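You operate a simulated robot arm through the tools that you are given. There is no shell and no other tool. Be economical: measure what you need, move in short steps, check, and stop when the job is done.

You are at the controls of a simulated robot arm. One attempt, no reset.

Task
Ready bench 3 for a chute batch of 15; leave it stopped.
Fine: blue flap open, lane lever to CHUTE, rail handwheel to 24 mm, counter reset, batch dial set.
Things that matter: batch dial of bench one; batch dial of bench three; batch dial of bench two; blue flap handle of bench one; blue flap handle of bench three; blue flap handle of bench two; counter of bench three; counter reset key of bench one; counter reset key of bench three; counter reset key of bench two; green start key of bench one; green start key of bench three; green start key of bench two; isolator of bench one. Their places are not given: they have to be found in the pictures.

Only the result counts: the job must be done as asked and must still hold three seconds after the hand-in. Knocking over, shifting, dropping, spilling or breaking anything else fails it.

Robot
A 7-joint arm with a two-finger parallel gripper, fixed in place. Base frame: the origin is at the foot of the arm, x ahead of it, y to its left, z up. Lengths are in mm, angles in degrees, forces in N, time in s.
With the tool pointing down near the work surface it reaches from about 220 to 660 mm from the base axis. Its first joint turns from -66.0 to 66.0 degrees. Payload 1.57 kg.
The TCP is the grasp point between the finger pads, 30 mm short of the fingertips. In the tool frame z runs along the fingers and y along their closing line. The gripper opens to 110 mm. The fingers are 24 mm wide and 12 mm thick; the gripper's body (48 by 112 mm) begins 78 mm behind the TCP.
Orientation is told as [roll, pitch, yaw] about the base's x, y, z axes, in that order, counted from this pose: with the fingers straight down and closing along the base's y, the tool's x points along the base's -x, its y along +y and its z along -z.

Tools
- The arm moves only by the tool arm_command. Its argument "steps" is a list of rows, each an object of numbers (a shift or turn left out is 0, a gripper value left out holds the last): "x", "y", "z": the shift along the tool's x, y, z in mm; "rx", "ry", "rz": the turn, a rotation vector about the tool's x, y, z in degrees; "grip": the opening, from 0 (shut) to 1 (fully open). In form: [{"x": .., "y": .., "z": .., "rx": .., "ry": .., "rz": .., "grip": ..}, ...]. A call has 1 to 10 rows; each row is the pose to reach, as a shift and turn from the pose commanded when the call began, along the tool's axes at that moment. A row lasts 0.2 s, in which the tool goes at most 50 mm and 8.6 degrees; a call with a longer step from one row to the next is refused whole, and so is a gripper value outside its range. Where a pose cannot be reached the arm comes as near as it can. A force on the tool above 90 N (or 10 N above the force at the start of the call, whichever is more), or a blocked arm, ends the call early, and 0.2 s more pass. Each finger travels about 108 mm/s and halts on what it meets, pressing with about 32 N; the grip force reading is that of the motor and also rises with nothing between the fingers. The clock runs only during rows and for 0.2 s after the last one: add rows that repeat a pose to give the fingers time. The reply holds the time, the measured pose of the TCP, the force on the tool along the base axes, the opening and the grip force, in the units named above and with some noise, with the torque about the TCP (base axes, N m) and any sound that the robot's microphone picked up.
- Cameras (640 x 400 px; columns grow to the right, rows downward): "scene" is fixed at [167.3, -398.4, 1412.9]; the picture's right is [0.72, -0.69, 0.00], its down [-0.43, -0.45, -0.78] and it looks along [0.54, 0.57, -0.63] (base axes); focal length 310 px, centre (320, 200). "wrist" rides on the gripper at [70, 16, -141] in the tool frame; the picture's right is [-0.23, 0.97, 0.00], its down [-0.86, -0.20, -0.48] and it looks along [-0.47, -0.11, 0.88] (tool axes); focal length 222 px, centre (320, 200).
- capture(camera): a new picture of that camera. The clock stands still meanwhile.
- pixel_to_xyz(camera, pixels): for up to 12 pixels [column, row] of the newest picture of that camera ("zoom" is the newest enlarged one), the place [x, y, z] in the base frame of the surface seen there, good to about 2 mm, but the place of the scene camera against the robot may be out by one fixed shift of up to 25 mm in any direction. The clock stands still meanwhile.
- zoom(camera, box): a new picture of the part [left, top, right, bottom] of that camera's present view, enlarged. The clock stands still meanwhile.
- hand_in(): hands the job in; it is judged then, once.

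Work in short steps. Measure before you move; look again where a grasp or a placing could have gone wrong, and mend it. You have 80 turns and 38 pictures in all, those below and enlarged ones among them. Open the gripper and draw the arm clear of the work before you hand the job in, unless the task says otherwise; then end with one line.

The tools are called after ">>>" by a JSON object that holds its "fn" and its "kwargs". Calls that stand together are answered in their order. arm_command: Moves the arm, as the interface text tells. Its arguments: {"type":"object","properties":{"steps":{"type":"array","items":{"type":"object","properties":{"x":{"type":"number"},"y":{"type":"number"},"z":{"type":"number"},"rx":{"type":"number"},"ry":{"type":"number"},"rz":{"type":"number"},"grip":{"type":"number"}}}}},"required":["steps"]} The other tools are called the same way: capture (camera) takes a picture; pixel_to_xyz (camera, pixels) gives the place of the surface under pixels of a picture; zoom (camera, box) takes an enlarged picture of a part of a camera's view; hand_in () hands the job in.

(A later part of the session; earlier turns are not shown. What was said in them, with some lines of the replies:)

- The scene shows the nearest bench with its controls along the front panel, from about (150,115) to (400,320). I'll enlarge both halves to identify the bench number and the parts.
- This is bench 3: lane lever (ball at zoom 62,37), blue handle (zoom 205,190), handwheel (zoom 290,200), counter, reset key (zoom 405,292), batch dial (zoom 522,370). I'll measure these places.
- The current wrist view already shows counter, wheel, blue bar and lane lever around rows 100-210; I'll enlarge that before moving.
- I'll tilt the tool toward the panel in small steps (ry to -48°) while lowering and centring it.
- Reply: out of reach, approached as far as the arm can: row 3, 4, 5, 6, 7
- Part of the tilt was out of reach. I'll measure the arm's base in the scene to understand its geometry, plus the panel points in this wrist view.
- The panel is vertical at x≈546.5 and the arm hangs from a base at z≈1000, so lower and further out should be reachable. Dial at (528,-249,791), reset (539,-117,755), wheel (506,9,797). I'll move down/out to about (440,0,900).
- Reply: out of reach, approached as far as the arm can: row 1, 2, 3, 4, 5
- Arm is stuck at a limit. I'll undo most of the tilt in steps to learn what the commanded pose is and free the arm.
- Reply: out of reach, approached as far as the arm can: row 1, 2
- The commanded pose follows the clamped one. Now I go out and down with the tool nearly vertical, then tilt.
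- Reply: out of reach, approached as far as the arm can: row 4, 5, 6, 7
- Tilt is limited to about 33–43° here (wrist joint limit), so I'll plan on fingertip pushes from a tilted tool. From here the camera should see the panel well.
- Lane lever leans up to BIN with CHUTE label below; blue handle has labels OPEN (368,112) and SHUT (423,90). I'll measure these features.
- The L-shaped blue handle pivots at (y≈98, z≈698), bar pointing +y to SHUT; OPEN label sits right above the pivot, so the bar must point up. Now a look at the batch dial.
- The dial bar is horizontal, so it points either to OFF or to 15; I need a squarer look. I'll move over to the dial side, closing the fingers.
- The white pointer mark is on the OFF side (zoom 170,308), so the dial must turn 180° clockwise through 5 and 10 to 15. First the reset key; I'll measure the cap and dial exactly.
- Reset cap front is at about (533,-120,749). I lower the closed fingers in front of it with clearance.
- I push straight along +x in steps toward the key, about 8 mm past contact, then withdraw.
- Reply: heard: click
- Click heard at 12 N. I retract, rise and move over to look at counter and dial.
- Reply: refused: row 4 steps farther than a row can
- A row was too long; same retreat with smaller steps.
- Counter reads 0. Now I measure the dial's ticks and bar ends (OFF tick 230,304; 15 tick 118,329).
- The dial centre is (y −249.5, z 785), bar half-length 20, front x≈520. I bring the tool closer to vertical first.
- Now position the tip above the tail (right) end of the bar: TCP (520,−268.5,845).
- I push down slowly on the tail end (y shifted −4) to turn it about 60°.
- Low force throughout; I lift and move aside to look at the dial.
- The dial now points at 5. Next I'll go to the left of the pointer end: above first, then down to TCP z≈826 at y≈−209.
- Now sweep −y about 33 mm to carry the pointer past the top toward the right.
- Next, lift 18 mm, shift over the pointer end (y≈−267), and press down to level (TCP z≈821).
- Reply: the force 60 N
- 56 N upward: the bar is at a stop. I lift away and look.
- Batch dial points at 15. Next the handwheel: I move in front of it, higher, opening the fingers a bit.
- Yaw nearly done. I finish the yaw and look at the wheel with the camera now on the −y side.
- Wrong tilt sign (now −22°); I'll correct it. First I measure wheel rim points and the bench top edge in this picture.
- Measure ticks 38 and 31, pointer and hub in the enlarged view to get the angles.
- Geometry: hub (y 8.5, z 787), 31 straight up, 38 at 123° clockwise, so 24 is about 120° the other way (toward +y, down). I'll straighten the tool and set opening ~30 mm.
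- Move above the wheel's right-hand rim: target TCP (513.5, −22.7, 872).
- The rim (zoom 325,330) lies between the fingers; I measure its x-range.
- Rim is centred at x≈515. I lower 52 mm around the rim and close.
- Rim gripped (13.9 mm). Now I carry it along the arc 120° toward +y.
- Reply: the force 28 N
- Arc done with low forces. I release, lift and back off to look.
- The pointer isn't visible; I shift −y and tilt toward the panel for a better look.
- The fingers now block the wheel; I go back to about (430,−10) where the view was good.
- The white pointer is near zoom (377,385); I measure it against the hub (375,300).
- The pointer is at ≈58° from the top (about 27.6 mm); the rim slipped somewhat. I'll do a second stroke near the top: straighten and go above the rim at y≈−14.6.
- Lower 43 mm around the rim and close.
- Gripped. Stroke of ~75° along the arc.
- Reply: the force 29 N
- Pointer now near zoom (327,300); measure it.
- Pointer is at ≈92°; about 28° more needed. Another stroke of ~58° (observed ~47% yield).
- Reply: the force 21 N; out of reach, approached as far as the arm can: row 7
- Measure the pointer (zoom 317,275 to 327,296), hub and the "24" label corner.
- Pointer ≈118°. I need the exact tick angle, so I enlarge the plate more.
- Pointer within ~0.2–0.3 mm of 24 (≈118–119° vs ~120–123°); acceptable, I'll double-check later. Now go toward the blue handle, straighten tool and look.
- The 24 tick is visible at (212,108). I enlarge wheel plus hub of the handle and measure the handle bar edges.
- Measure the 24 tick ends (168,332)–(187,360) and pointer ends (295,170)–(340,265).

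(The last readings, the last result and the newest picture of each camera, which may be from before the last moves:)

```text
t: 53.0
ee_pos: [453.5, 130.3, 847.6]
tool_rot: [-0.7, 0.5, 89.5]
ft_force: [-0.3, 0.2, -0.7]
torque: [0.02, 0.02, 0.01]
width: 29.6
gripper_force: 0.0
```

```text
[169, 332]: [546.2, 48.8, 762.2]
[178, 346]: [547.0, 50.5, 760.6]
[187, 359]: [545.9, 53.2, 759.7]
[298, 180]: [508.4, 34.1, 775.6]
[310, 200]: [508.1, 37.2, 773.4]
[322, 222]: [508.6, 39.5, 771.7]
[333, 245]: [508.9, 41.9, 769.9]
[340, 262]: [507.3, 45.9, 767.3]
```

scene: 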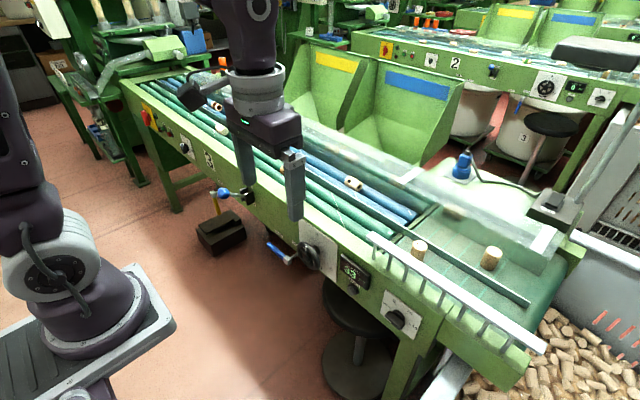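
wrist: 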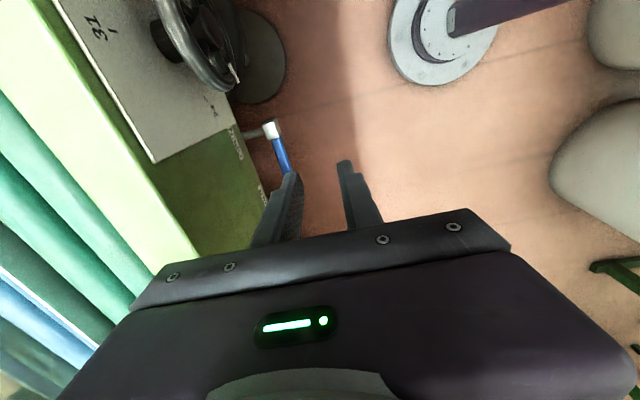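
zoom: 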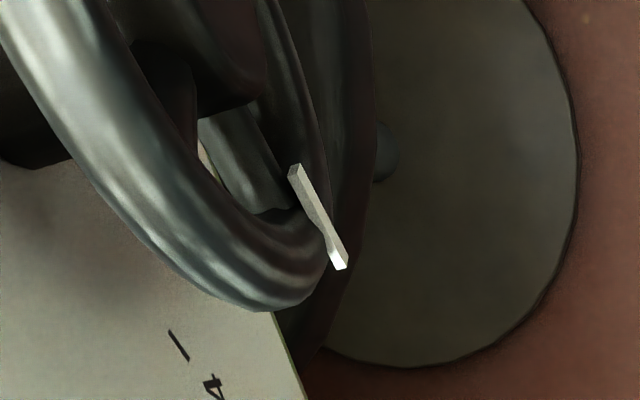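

Pointer is ~4–5° short of the tick (≈0.27 mm). I'll give it a small nudge: move above the rim top again.

>>> {"fn": "arm_command", "kwargs": {"steps": [{"x": 30, "z": -25}, {"x": 65, "y": -15, "z": -30}, {"x": 95, "y": -38, "z": -30}, {"x": 124, "y": -61.5, "z": -27}, {"x": 124, "y": -61.5, "z": -25}, {"x": 124, "y": -61.5, "z": -25}]}}

>>> {"fn": "arm_command", "kwargs": {"steps": [{"z": 15}, {"z": 26}, {"z": 33}, {"z": 33, "grip": 0}, {"z": 33, "grip": 0}, {"z": 33, "grip": 0}, {"x": -2.5, "z": 33, "grip": 0}, {"x": -5.5, "z": 33, "grip": 0}, {"x": -5.5, "z": 33}]}}

>>> {"fn": "arm_command", "kwargs": {"steps": [{"grip": 0.27}, {"grip": 0.27}, {"z": -30}, {"z": -40}, {"x": -10, "y": 30, "z": -40}, {"x": -45, "y": 50, "z": -40}, {"x": -85, "y": 61, "z": -30}, {"x": -118, "y": 61.5, "z": -10}, {"x": -118, "y": 61.5, "z": -8}]}}

>>> {"fn": "zoom", "kwargs": {"camera": "wrist", "box": [170, 30, 298, 110]}}

```text
t: 54.4
ee_pos: [511.4, 5.2, 873.7]
tool_rot: [-0.7, 0.4, 89.5]
ft_force: [0.0, 0.8, 0.6]
torque: [-0.01, -0.01, 0.05]
width: 29.8
gripper_force: 0.1
```

```text
t: 56.4
ee_pos: [515.3, 8.8, 843.3]
tool_rot: [-1.1, 0.3, 89.4]
ft_force: [35.0, -24.0, 4.7]
torque: [-0.9, -0.87, 0.15]
width: 14.2
gripper_force: 31.1
```

```text
t: 58.4
ee_pos: [449.9, 129.8, 848.9]
tool_rot: [-0.7, 0.4, 89.4]
ft_force: [-0.2, 0.6, -0.9]
torque: [0.0, 0.01, 0.01]
width: 29.6
gripper_force: 0.1
```

```text
5.00 times, centred on (234, 70) of wrist
```

zoom: 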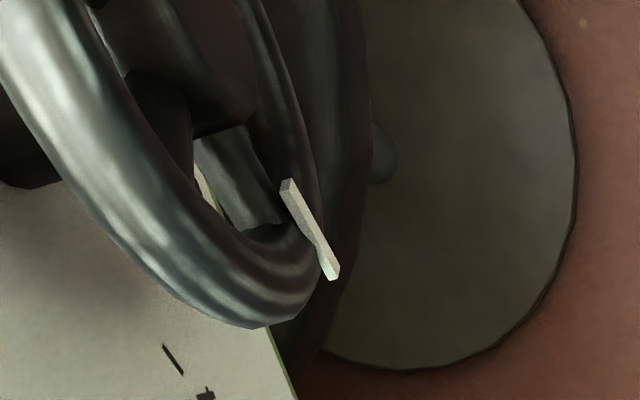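

>>> {"fn": "pixel_to_xyz", "kwargs": {"camera": "zoom", "pixels": [[164, 347], [172, 359], [182, 373], [289, 193], [300, 212], [312, 233], [322, 256], [331, 274]]}}

```text
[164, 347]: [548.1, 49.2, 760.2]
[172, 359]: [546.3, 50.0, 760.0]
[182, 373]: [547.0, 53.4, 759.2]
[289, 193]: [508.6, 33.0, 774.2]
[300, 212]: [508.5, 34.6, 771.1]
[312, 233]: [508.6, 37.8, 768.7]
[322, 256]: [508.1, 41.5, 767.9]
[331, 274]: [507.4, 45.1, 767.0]
```

Pointer now within ~2° of the 24 tick. Next the blue handle: bar x 505–519, z≈684–698. I go above its end at y≈168.

>>> {"fn": "arm_command", "kwargs": {"steps": [{"x": -19, "y": -31}, {"x": -38, "y": -62}, {"x": -38, "y": -62, "z": 35}, {"x": -38, "y": -62, "z": 70}, {"x": -38, "y": -62, "z": 105}, {"x": -38, "y": -62, "z": 125}, {"x": -38, "y": -62, "z": 143}, {"x": -38, "y": -62, "z": 143}]}}

>>> {"fn": "arm_command", "kwargs": {"steps": [{"grip": 0}, {"grip": 0}, {"grip": 0}]}}

```text
t: 59.4
ee_pos: [517.7, 167.8, 788.6]
tool_rot: [-1.6, 0.3, 89.6]
ft_force: [-18.2, -5.8, 44.9]
torque: [1.65, -2.91, 0.24]
width: 29.7
gripper_force: 0.1
stopped in row 5: the force on the tool passed its limit at 189 N (the readings are from after the stop); the commanded pose is now the measured one
```

```text
t: 60.2
ee_pos: [517.3, 168.0, 787.4]
tool_rot: [-1.7, 0.2, 89.5]
ft_force: [-14.1, -2.9, 61.2]
torque: [1.85, -3.15, 0.22]
width: 0.2
gripper_force: 21.4
```

The gripper body struck the bench top (78 mm behind TCP). I lift off and retreat right away; a tilted tool is needed for the low handle.

>>> {"fn": "arm_command", "kwargs": {"steps": [{"z": -20}, {"z": -50}, {"y": 30, "z": -50}, {"y": 60, "z": -50, "rx": 5}, {"y": 75, "z": -50, "rx": 12, "grip": 0.27}, {"y": 75, "z": -50, "rx": 20, "grip": 0.27}, {"y": 75, "z": -50, "rx": 25, "grip": 0.27}, {"y": 75, "z": -50, "rx": 25, "grip": 0.27}]}}

>>> {"fn": "capture", "kwargs": {"camera": "scene"}}

```text
t: 62.0
ee_pos: [440.7, 167.8, 832.8]
tool_rot: [-26.4, 0.3, 89.7]
ft_force: [0.2, -0.1, -0.2]
torque: [-0.02, -0.01, 0.03]
width: 29.8
gripper_force: 0.1
```

```text
8 pictures are left
```

scene: 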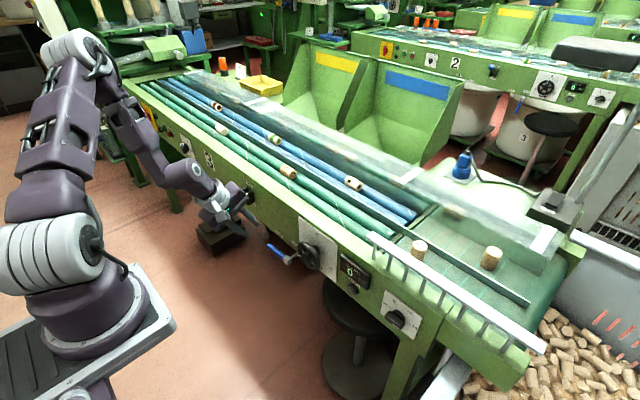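

All in place. The approach line to the bar is almost exactly along the tool axis now (≈145 mm). I advance 90 mm and look.

>>> {"fn": "arm_command", "kwargs": {"steps": [{"z": 30, "grip": 0.26}, {"z": 60, "grip": 0.26}, {"z": 90, "grip": 0.26}, {"z": 90, "grip": 0.26}]}}

>>> {"fn": "zoom", "kwargs": {"camera": "wrist", "box": [210, 80, 402, 200]}}

```text
t: 63.0
ee_pos: [479.8, 168.5, 752.2]
tool_rot: [-26.3, 0.3, 89.4]
ft_force: [-0.5, -0.4, 0.3]
torque: [0.0, -0.02, 0.02]
width: 28.7
gripper_force: 0.0
```

```text
3.33 times, centred on (306, 140) of wrist
```

zoom: 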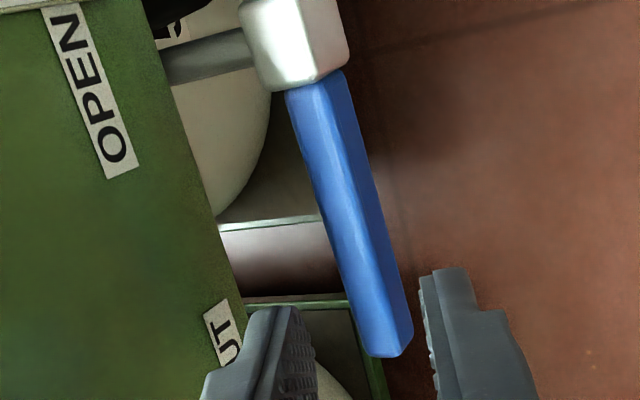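

Measure bar edges, its end, and the panel's lower edge.

>>> {"fn": "pixel_to_xyz", "kwargs": {"camera": "zoom", "pixels": [[340, 220], [330, 225], [350, 200], [375, 215], [365, 330], [350, 320], [395, 330], [405, 315], [215, 220], [245, 290], [290, 340], [385, 350]]}}

```text
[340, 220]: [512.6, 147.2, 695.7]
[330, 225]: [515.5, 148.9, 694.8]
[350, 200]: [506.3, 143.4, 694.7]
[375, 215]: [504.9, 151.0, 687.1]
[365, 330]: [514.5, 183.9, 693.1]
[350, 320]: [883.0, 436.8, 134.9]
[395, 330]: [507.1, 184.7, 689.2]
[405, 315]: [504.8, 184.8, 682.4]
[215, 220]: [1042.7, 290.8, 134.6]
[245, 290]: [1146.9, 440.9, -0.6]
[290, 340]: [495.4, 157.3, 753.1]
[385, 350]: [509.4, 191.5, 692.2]
```

The tool axis passes through the bar centre. Advance 55 mm and close.

>>> {"fn": "arm_command", "kwargs": {"steps": [{"z": 20}, {"z": 38}, {"z": 48}, {"z": 55}, {"z": 55, "grip": 0}, {"z": 55, "grip": 0}, {"z": 55, "grip": 0}]}}

```text
t: 64.6
ee_pos: [503.9, 166.3, 703.1]
tool_rot: [-26.1, 0.4, 89.5]
ft_force: [-22.4, 2.1, -4.5]
torque: [0.2, 0.85, 1.13]
width: 19.8
gripper_force: 33.6
```

Gripped (edges, 19.8 mm). Lift the bar along its arc to about 50°.

>>> {"fn": "arm_command", "kwargs": {"steps": [{"x": 0.1, "y": -3.7, "z": -7.5}, {"x": 1.2, "y": -7.4, "z": -15}, {"x": 3.3, "y": -11, "z": -22.2}, {"x": 6.3, "y": -14.5, "z": -29.1}, {"x": 10.3, "y": -17.8, "z": -35.8}, {"x": 15.2, "y": -20.8, "z": -41.8}, {"x": 20.8, "y": -23.5, "z": -47.4}, {"x": 26.2, "y": -25.6, "z": -51.6}, {"x": 26.2, "y": -25.6, "z": -51.6}]}}

```text
t: 66.6
ee_pos: [504.8, 140.0, 760.2]
tool_rot: [-26.4, 0.3, 89.6]
ft_force: [0.3, 0.5, 0.6]
torque: [-0.01, 0.01, -0.03]
width: 0.0
gripper_force: 21.3
```

The fingers slipped off (width 0). I check where the bar is.

>>> {"fn": "capture", "kwargs": {"camera": "wrist"}}

```text
6 pictures are left
```

wrist: 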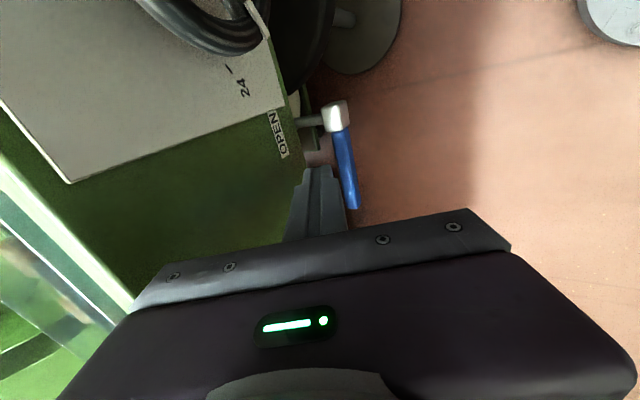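

>>> {"fn": "pixel_to_xyz", "kwargs": {"camera": "wrist", "pixels": [[345, 150], [352, 190], [354, 205], [338, 112], [350, 175]]}}

```text
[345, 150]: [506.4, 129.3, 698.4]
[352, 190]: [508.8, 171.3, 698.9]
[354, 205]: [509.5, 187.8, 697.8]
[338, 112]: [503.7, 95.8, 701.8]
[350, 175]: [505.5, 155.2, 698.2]
```

The bar only moved ~3°. Better: hook it from the front-below — a closed, tilted finger with its tip under the bar's front lower edge will wedge it up. I back out, go down in front of the bar end (TCP ≈(468,172,688)), tilting a bit more.

>>> {"fn": "arm_command", "kwargs": {"steps": [{"x": -10, "y": 20, "z": -10, "grip": 0}, {"x": -30, "y": 33, "z": -16.5, "rx": 3}, {"x": -32, "y": 48, "z": 8, "rx": 7}, {"x": -32, "y": 58, "z": 30, "rx": 7}, {"x": -32, "y": 65, "z": 48, "rx": 7}, {"x": -32, "y": 65, "z": 48, "rx": 7}]}}

```text
t: 68.0
ee_pos: [468.3, 171.9, 688.4]
tool_rot: [-33.4, 0.3, 89.5]
ft_force: [0.1, 0.5, -0.2]
torque: [0.02, 0.02, -0.01]
width: 0.1
gripper_force: 21.6
```

Press +x to contact, then lift along the arc to ~45°.

>>> {"fn": "arm_command", "kwargs": {"steps": [{"y": -10, "z": 6.6}, {"y": -18.4, "z": 12.1}, {"x": 0.3, "y": -21.6, "z": 7}, {"x": 0.9, "y": -24.8, "z": 2.4}, {"x": 2, "y": -28, "z": -2.4}, {"x": 3.6, "y": -31, "z": -7}, {"x": 8.1, "y": -36.9, "z": -16}, {"x": 14.1, "y": -42.3, "z": -24.2}, {"x": 21.7, "y": -47.2, "z": -31.6}, {"x": 21.7, "y": -47.2, "z": -31.6}]}}

```text
t: 69.4
ee_pos: [481.2, 171.1, 703.5]
tool_rot: [-31.9, 0.5, 89.8]
ft_force: [-4.0, 0.6, -0.8]
torque: [0.01, 0.12, 0.03]
width: 0.0
gripper_force: 21.1
stopped in row 6: the force on the tool passed its limit at 93 N (the readings are from after the stop); the commanded pose is now the measured one
```

The bar resists upward (93 N), i.e. it is at its stop; and the yellow handle in earlier pictures hangs straight down with its SHUT label off to the side — so OPEN (label above the pivot) means bar hanging down. I back out and go above the bar to push it down.

>>> {"fn": "arm_command", "kwargs": {"steps": [{"y": 17, "z": -10.6}, {"y": 1.1, "z": -36}, {"y": -13.7, "z": -50.4}, {"y": -26.4, "z": -42.5}, {"y": -36.5, "z": -30.3}, {"y": -36.5, "z": -30.3}]}}

>>> {"fn": "zoom", "kwargs": {"camera": "scene", "box": [160, 150, 352, 270]}}

```text
t: 70.8
ee_pos: [497.0, 171.6, 750.1]
tool_rot: [-32.0, 0.4, 89.7]
ft_force: [0.1, -0.9, 0.4]
torque: [0.0, -0.03, 0.03]
width: 0.1
gripper_force: 21.0
```

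```text
3.33 times, centred on (256, 210) of scene
```

zoom: 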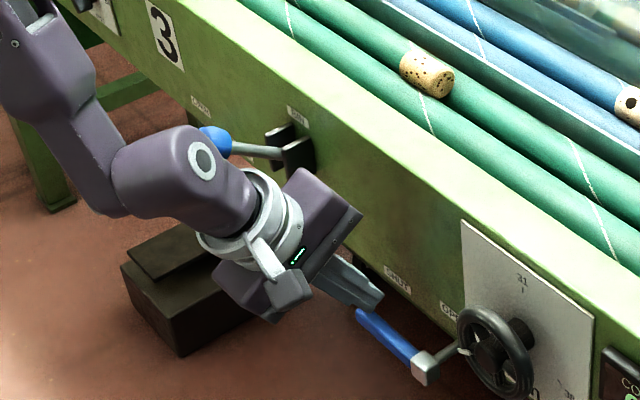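

The bar is still horizontal; the tip is above its end. I push it down and follow the arc toward −y.

>>> {"fn": "arm_command", "kwargs": {"steps": [{"y": 8, "z": 12.7}, {"y": 13.3, "z": 21.2}, {"x": 1.5, "y": 19, "z": 30.5}, {"x": 4.4, "y": 25.4, "z": 40.7}, {"x": 10, "y": 31.8, "z": 50.9}, {"x": 17, "y": 37, "z": 59.4}, {"x": 27, "y": 41.9, "z": 67}, {"x": 37, "y": 45.6, "z": 73}, {"x": 46, "y": 47, "z": 75}, {"x": 53, "y": 47, "z": 75}]}}

```text
t: 73.0
ee_pos: [496.5, 124.9, 659.2]
tool_rot: [-32.1, 0.0, 90.3]
ft_force: [-9.9, 38.2, 7.9]
torque: [0.88, 0.31, 0.41]
width: 0.0
gripper_force: 21.4
```

It swung down; 38 N now in y. I look with the wrist camera.

>>> {"fn": "capture", "kwargs": {"camera": "wrist"}}

```text
4 pictures are left
```

wrist: 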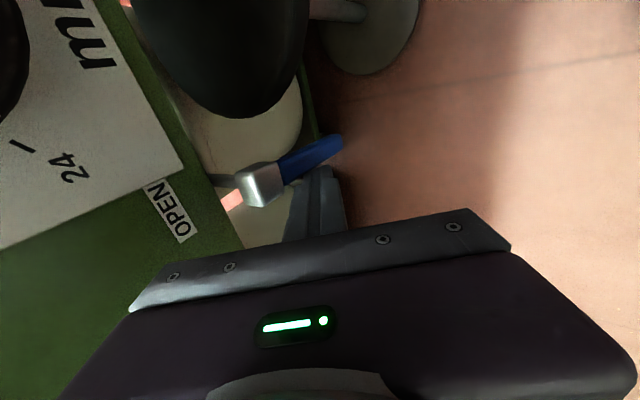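

>>> {"fn": "pixel_to_xyz", "kwargs": {"camera": "wrist", "pixels": [[270, 185], [260, 175], [290, 165], [310, 155], [330, 143], [337, 140], [315, 165]]}}

```text
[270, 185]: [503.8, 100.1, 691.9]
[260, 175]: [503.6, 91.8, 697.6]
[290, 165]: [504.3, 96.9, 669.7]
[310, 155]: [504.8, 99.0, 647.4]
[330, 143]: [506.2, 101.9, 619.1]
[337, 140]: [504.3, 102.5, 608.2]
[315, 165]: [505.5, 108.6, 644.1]
```

The bar hangs within ~5° of vertical. I push a bit more to make sure it is at its stop.

>>> {"fn": "arm_command", "kwargs": {"steps": [{"x": 3}, {"x": 6}, {"x": 9}, {"x": 9}]}}

```text
t: 74.0
ee_pos: [497.1, 124.8, 659.4]
tool_rot: [-32.3, -0.8, 91.2]
ft_force: [-24.0, 79.4, 19.9]
torque: [1.86, 0.11, 0.91]
width: 0.0
gripper_force: 21.0
```

It's at its stop (79 N, no motion): blue flap open. I withdraw in y, then back and up.

>>> {"fn": "arm_command", "kwargs": {"steps": [{"x": -20}, {"x": -20, "y": 25.4, "z": -15.9}, {"x": -20, "y": 50.9, "z": -31.8}, {"x": -20, "y": 38.2, "z": -71}, {"x": -20, "y": 14.4, "z": -109.2}, {"x": -20, "y": -9.5, "z": -147}, {"x": -20, "y": -33.4, "z": -185.5}, {"x": -20, "y": -57, "z": -223.7}, {"x": -20, "y": -73, "z": -249}, {"x": -20, "y": -73, "z": -249}]}}

```text
t: 76.2
ee_pos: [424.0, 130.1, 912.8]
tool_rot: [-31.8, 0.5, 89.7]
ft_force: [0.0, 0.0, 0.1]
torque: [0.01, 0.02, 0.01]
width: 0.1
gripper_force: 21.4
```

Now straighten the tool and move toward the lane lever, then look at the ball.

>>> {"fn": "arm_command", "kwargs": {"steps": [{"x": -20, "rx": -7}, {"x": -45, "rx": -14}, {"x": -70, "rx": -21}, {"x": -90, "rx": -27}, {"x": -90, "rx": -27}]}}

>>> {"fn": "capture", "kwargs": {"camera": "wrist"}}

```text
t: 77.4
ee_pos: [427.1, 220.6, 909.5]
tool_rot: [-4.9, 0.6, 89.8]
ft_force: [-0.6, 0.9, -0.8]
torque: [0.0, 0.01, 0.0]
width: 0.0
gripper_force: 21.1
```

```text
3 pictures are left
```

wrist: 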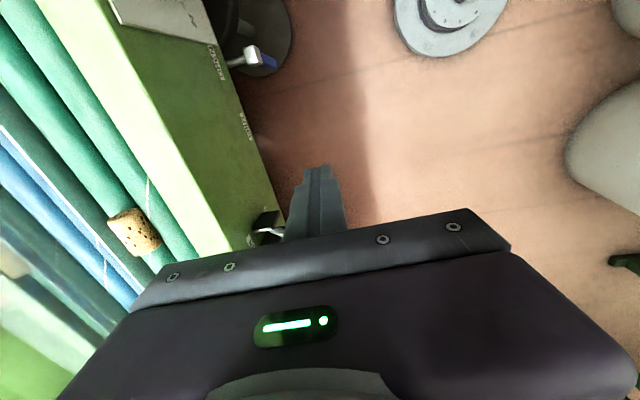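

The ball is hidden behind the fingers; from the earlier measurements (bias-corrected) its centre is about (457,320,843). I move above it.

>>> {"fn": "arm_command", "kwargs": {"steps": [{"x": -33, "y": -6, "z": -8}, {"x": -66, "y": -13, "z": -8}, {"x": -99, "y": -19, "z": -7}, {"x": -99, "y": -19, "z": -7}]}}

>>> {"fn": "zoom", "kwargs": {"camera": "scene", "box": [140, 130, 300, 230]}}

```text
t: 78.4
ee_pos: [444.5, 319.9, 917.1]
tool_rot: [-5.0, 0.4, 89.7]
ft_force: [0.3, -0.8, 0.0]
torque: [0.02, 0.0, 0.03]
width: 0.1
gripper_force: 21.0
```

```text
4.00 times, centred on (220, 180) of scene
```

zoom: 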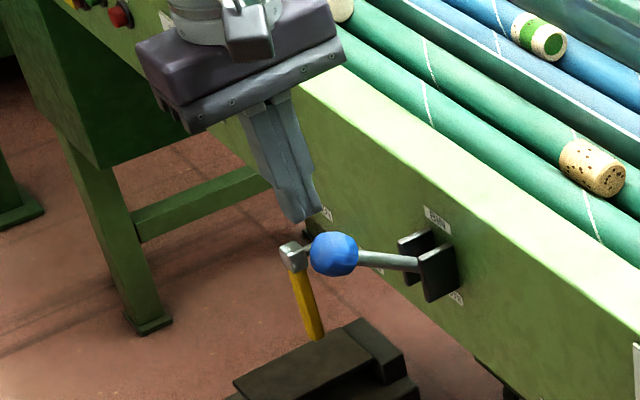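

I compare fingertip and ball in the same picture so the camera bias cancels.

>>> {"fn": "pixel_to_xyz", "kwargs": {"camera": "zoom", "pixels": [[305, 212], [290, 214], [320, 205], [335, 252], [335, 236], [314, 252], [355, 252], [390, 262], [335, 272], [300, 200]]}}

```text
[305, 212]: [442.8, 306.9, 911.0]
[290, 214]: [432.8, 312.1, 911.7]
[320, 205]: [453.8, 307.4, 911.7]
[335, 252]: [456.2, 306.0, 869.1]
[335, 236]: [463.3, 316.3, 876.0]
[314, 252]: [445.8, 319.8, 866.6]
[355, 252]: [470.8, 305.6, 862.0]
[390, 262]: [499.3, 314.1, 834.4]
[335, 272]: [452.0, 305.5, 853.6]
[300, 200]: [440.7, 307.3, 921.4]
```

Relative offsets: ball centre ≈(465,320,835), so shift +13 in x and push straight down ~112 mm following the ball.

>>> {"fn": "arm_command", "kwargs": {"steps": [{"y": -11, "z": 26}, {"y": -10, "z": 36}, {"y": -9, "z": 48}, {"y": -8, "z": 60}, {"y": -7, "z": 72}, {"y": -6, "z": 84}, {"y": -5, "z": 95}, {"y": -4, "z": 105}, {"y": -3, "z": 113}, {"y": -3, "z": 113}]}}

```text
t: 80.6
ee_pos: [458.7, 318.7, 804.4]
tool_rot: [-5.1, 0.5, 89.7]
ft_force: [0.1, -0.4, 0.9]
torque: [0.01, 0.01, 0.02]
width: 0.1
gripper_force: 21.4
```

No force now; the lever may have snapped over. I go down a little further to feel for the ball.

>>> {"fn": "arm_command", "kwargs": {"steps": [{"z": 6}, {"z": 12}, {"z": 18}, {"z": 24}, {"z": 30}, {"z": 30}]}}

```text
t: 81.5
ee_pos: [458.7, 319.0, 792.8]
tool_rot: [-5.1, 0.5, 89.7]
ft_force: [-13.1, -6.3, 29.8]
torque: [-0.19, 0.38, -0.01]
width: 0.0
gripper_force: 21.6
stopped in row 4: the force on the tool passed its limit at 113 N (the readings are from after the stop); the commanded pose is now the measured one
```

Hard stop at tip z≈762: lever at its lower (CHUTE) end. I lift straight up and pull clear.

>>> {"fn": "arm_command", "kwargs": {"steps": [{"z": -35}, {"z": -75}, {"z": -115}, {"y": 30, "z": -140}, {"x": 20, "y": 60, "z": -160}, {"x": 60, "y": 70, "z": -170}, {"x": 105, "y": 70, "z": -175, "grip": 0.3}, {"x": 150, "y": 70, "z": -175, "grip": 0.6}, {"x": 195, "y": 70, "z": -175, "grip": 1}, {"x": 195, "y": 70, "z": -175, "grip": 1}]}}

>>> {"fn": "zoom", "kwargs": {"camera": "scene", "box": [190, 165, 430, 335]}}

```text
t: 83.7
ee_pos: [373.2, 127.3, 960.5]
tool_rot: [-5.0, 0.6, 89.8]
ft_force: [-0.2, -0.2, 0.3]
torque: [0.03, 0.03, 0.01]
width: 110.1
gripper_force: 0.0
```

```text
2.35 times, centred on (310, 250) of scene
5 turns are left
```

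zoom: 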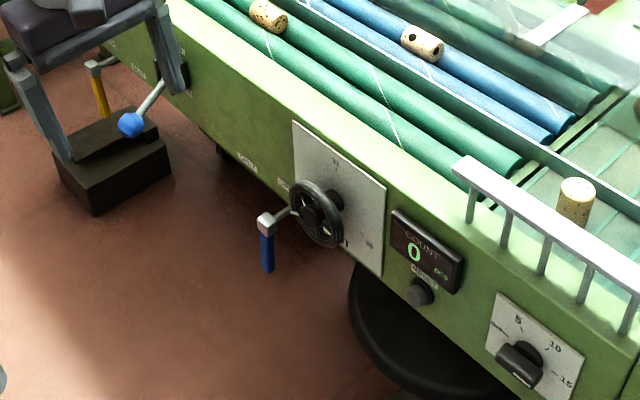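

The picture shows the lever down at CHUTE (130,122), the blue handle hanging down (267,245), the counter at 0 and the dial mark toward 15. The gripper is open and clear, so I hand in.

>>> {"fn": "hand_in", "kwargs": {}}

```text
The job is handed in.
```

I set bench 3 for a chute batch of 15 and left it stopped, without touching the start key; the handed-in job's verdict hasn't come back. The blue flap handle hangs down against its stop, which I read as open from where the labels sit and because it would not move up. The lane lever is at CHUTE, the rail handwheel is within about 2° (roughly 0.1 mm) of the 24 mm tick, the counter reads 0, and the batch dial is at 15. While reaching for the flap handle, the gripper body struck the bench top once at about 189 N, and later pictures showed nothing shifted.
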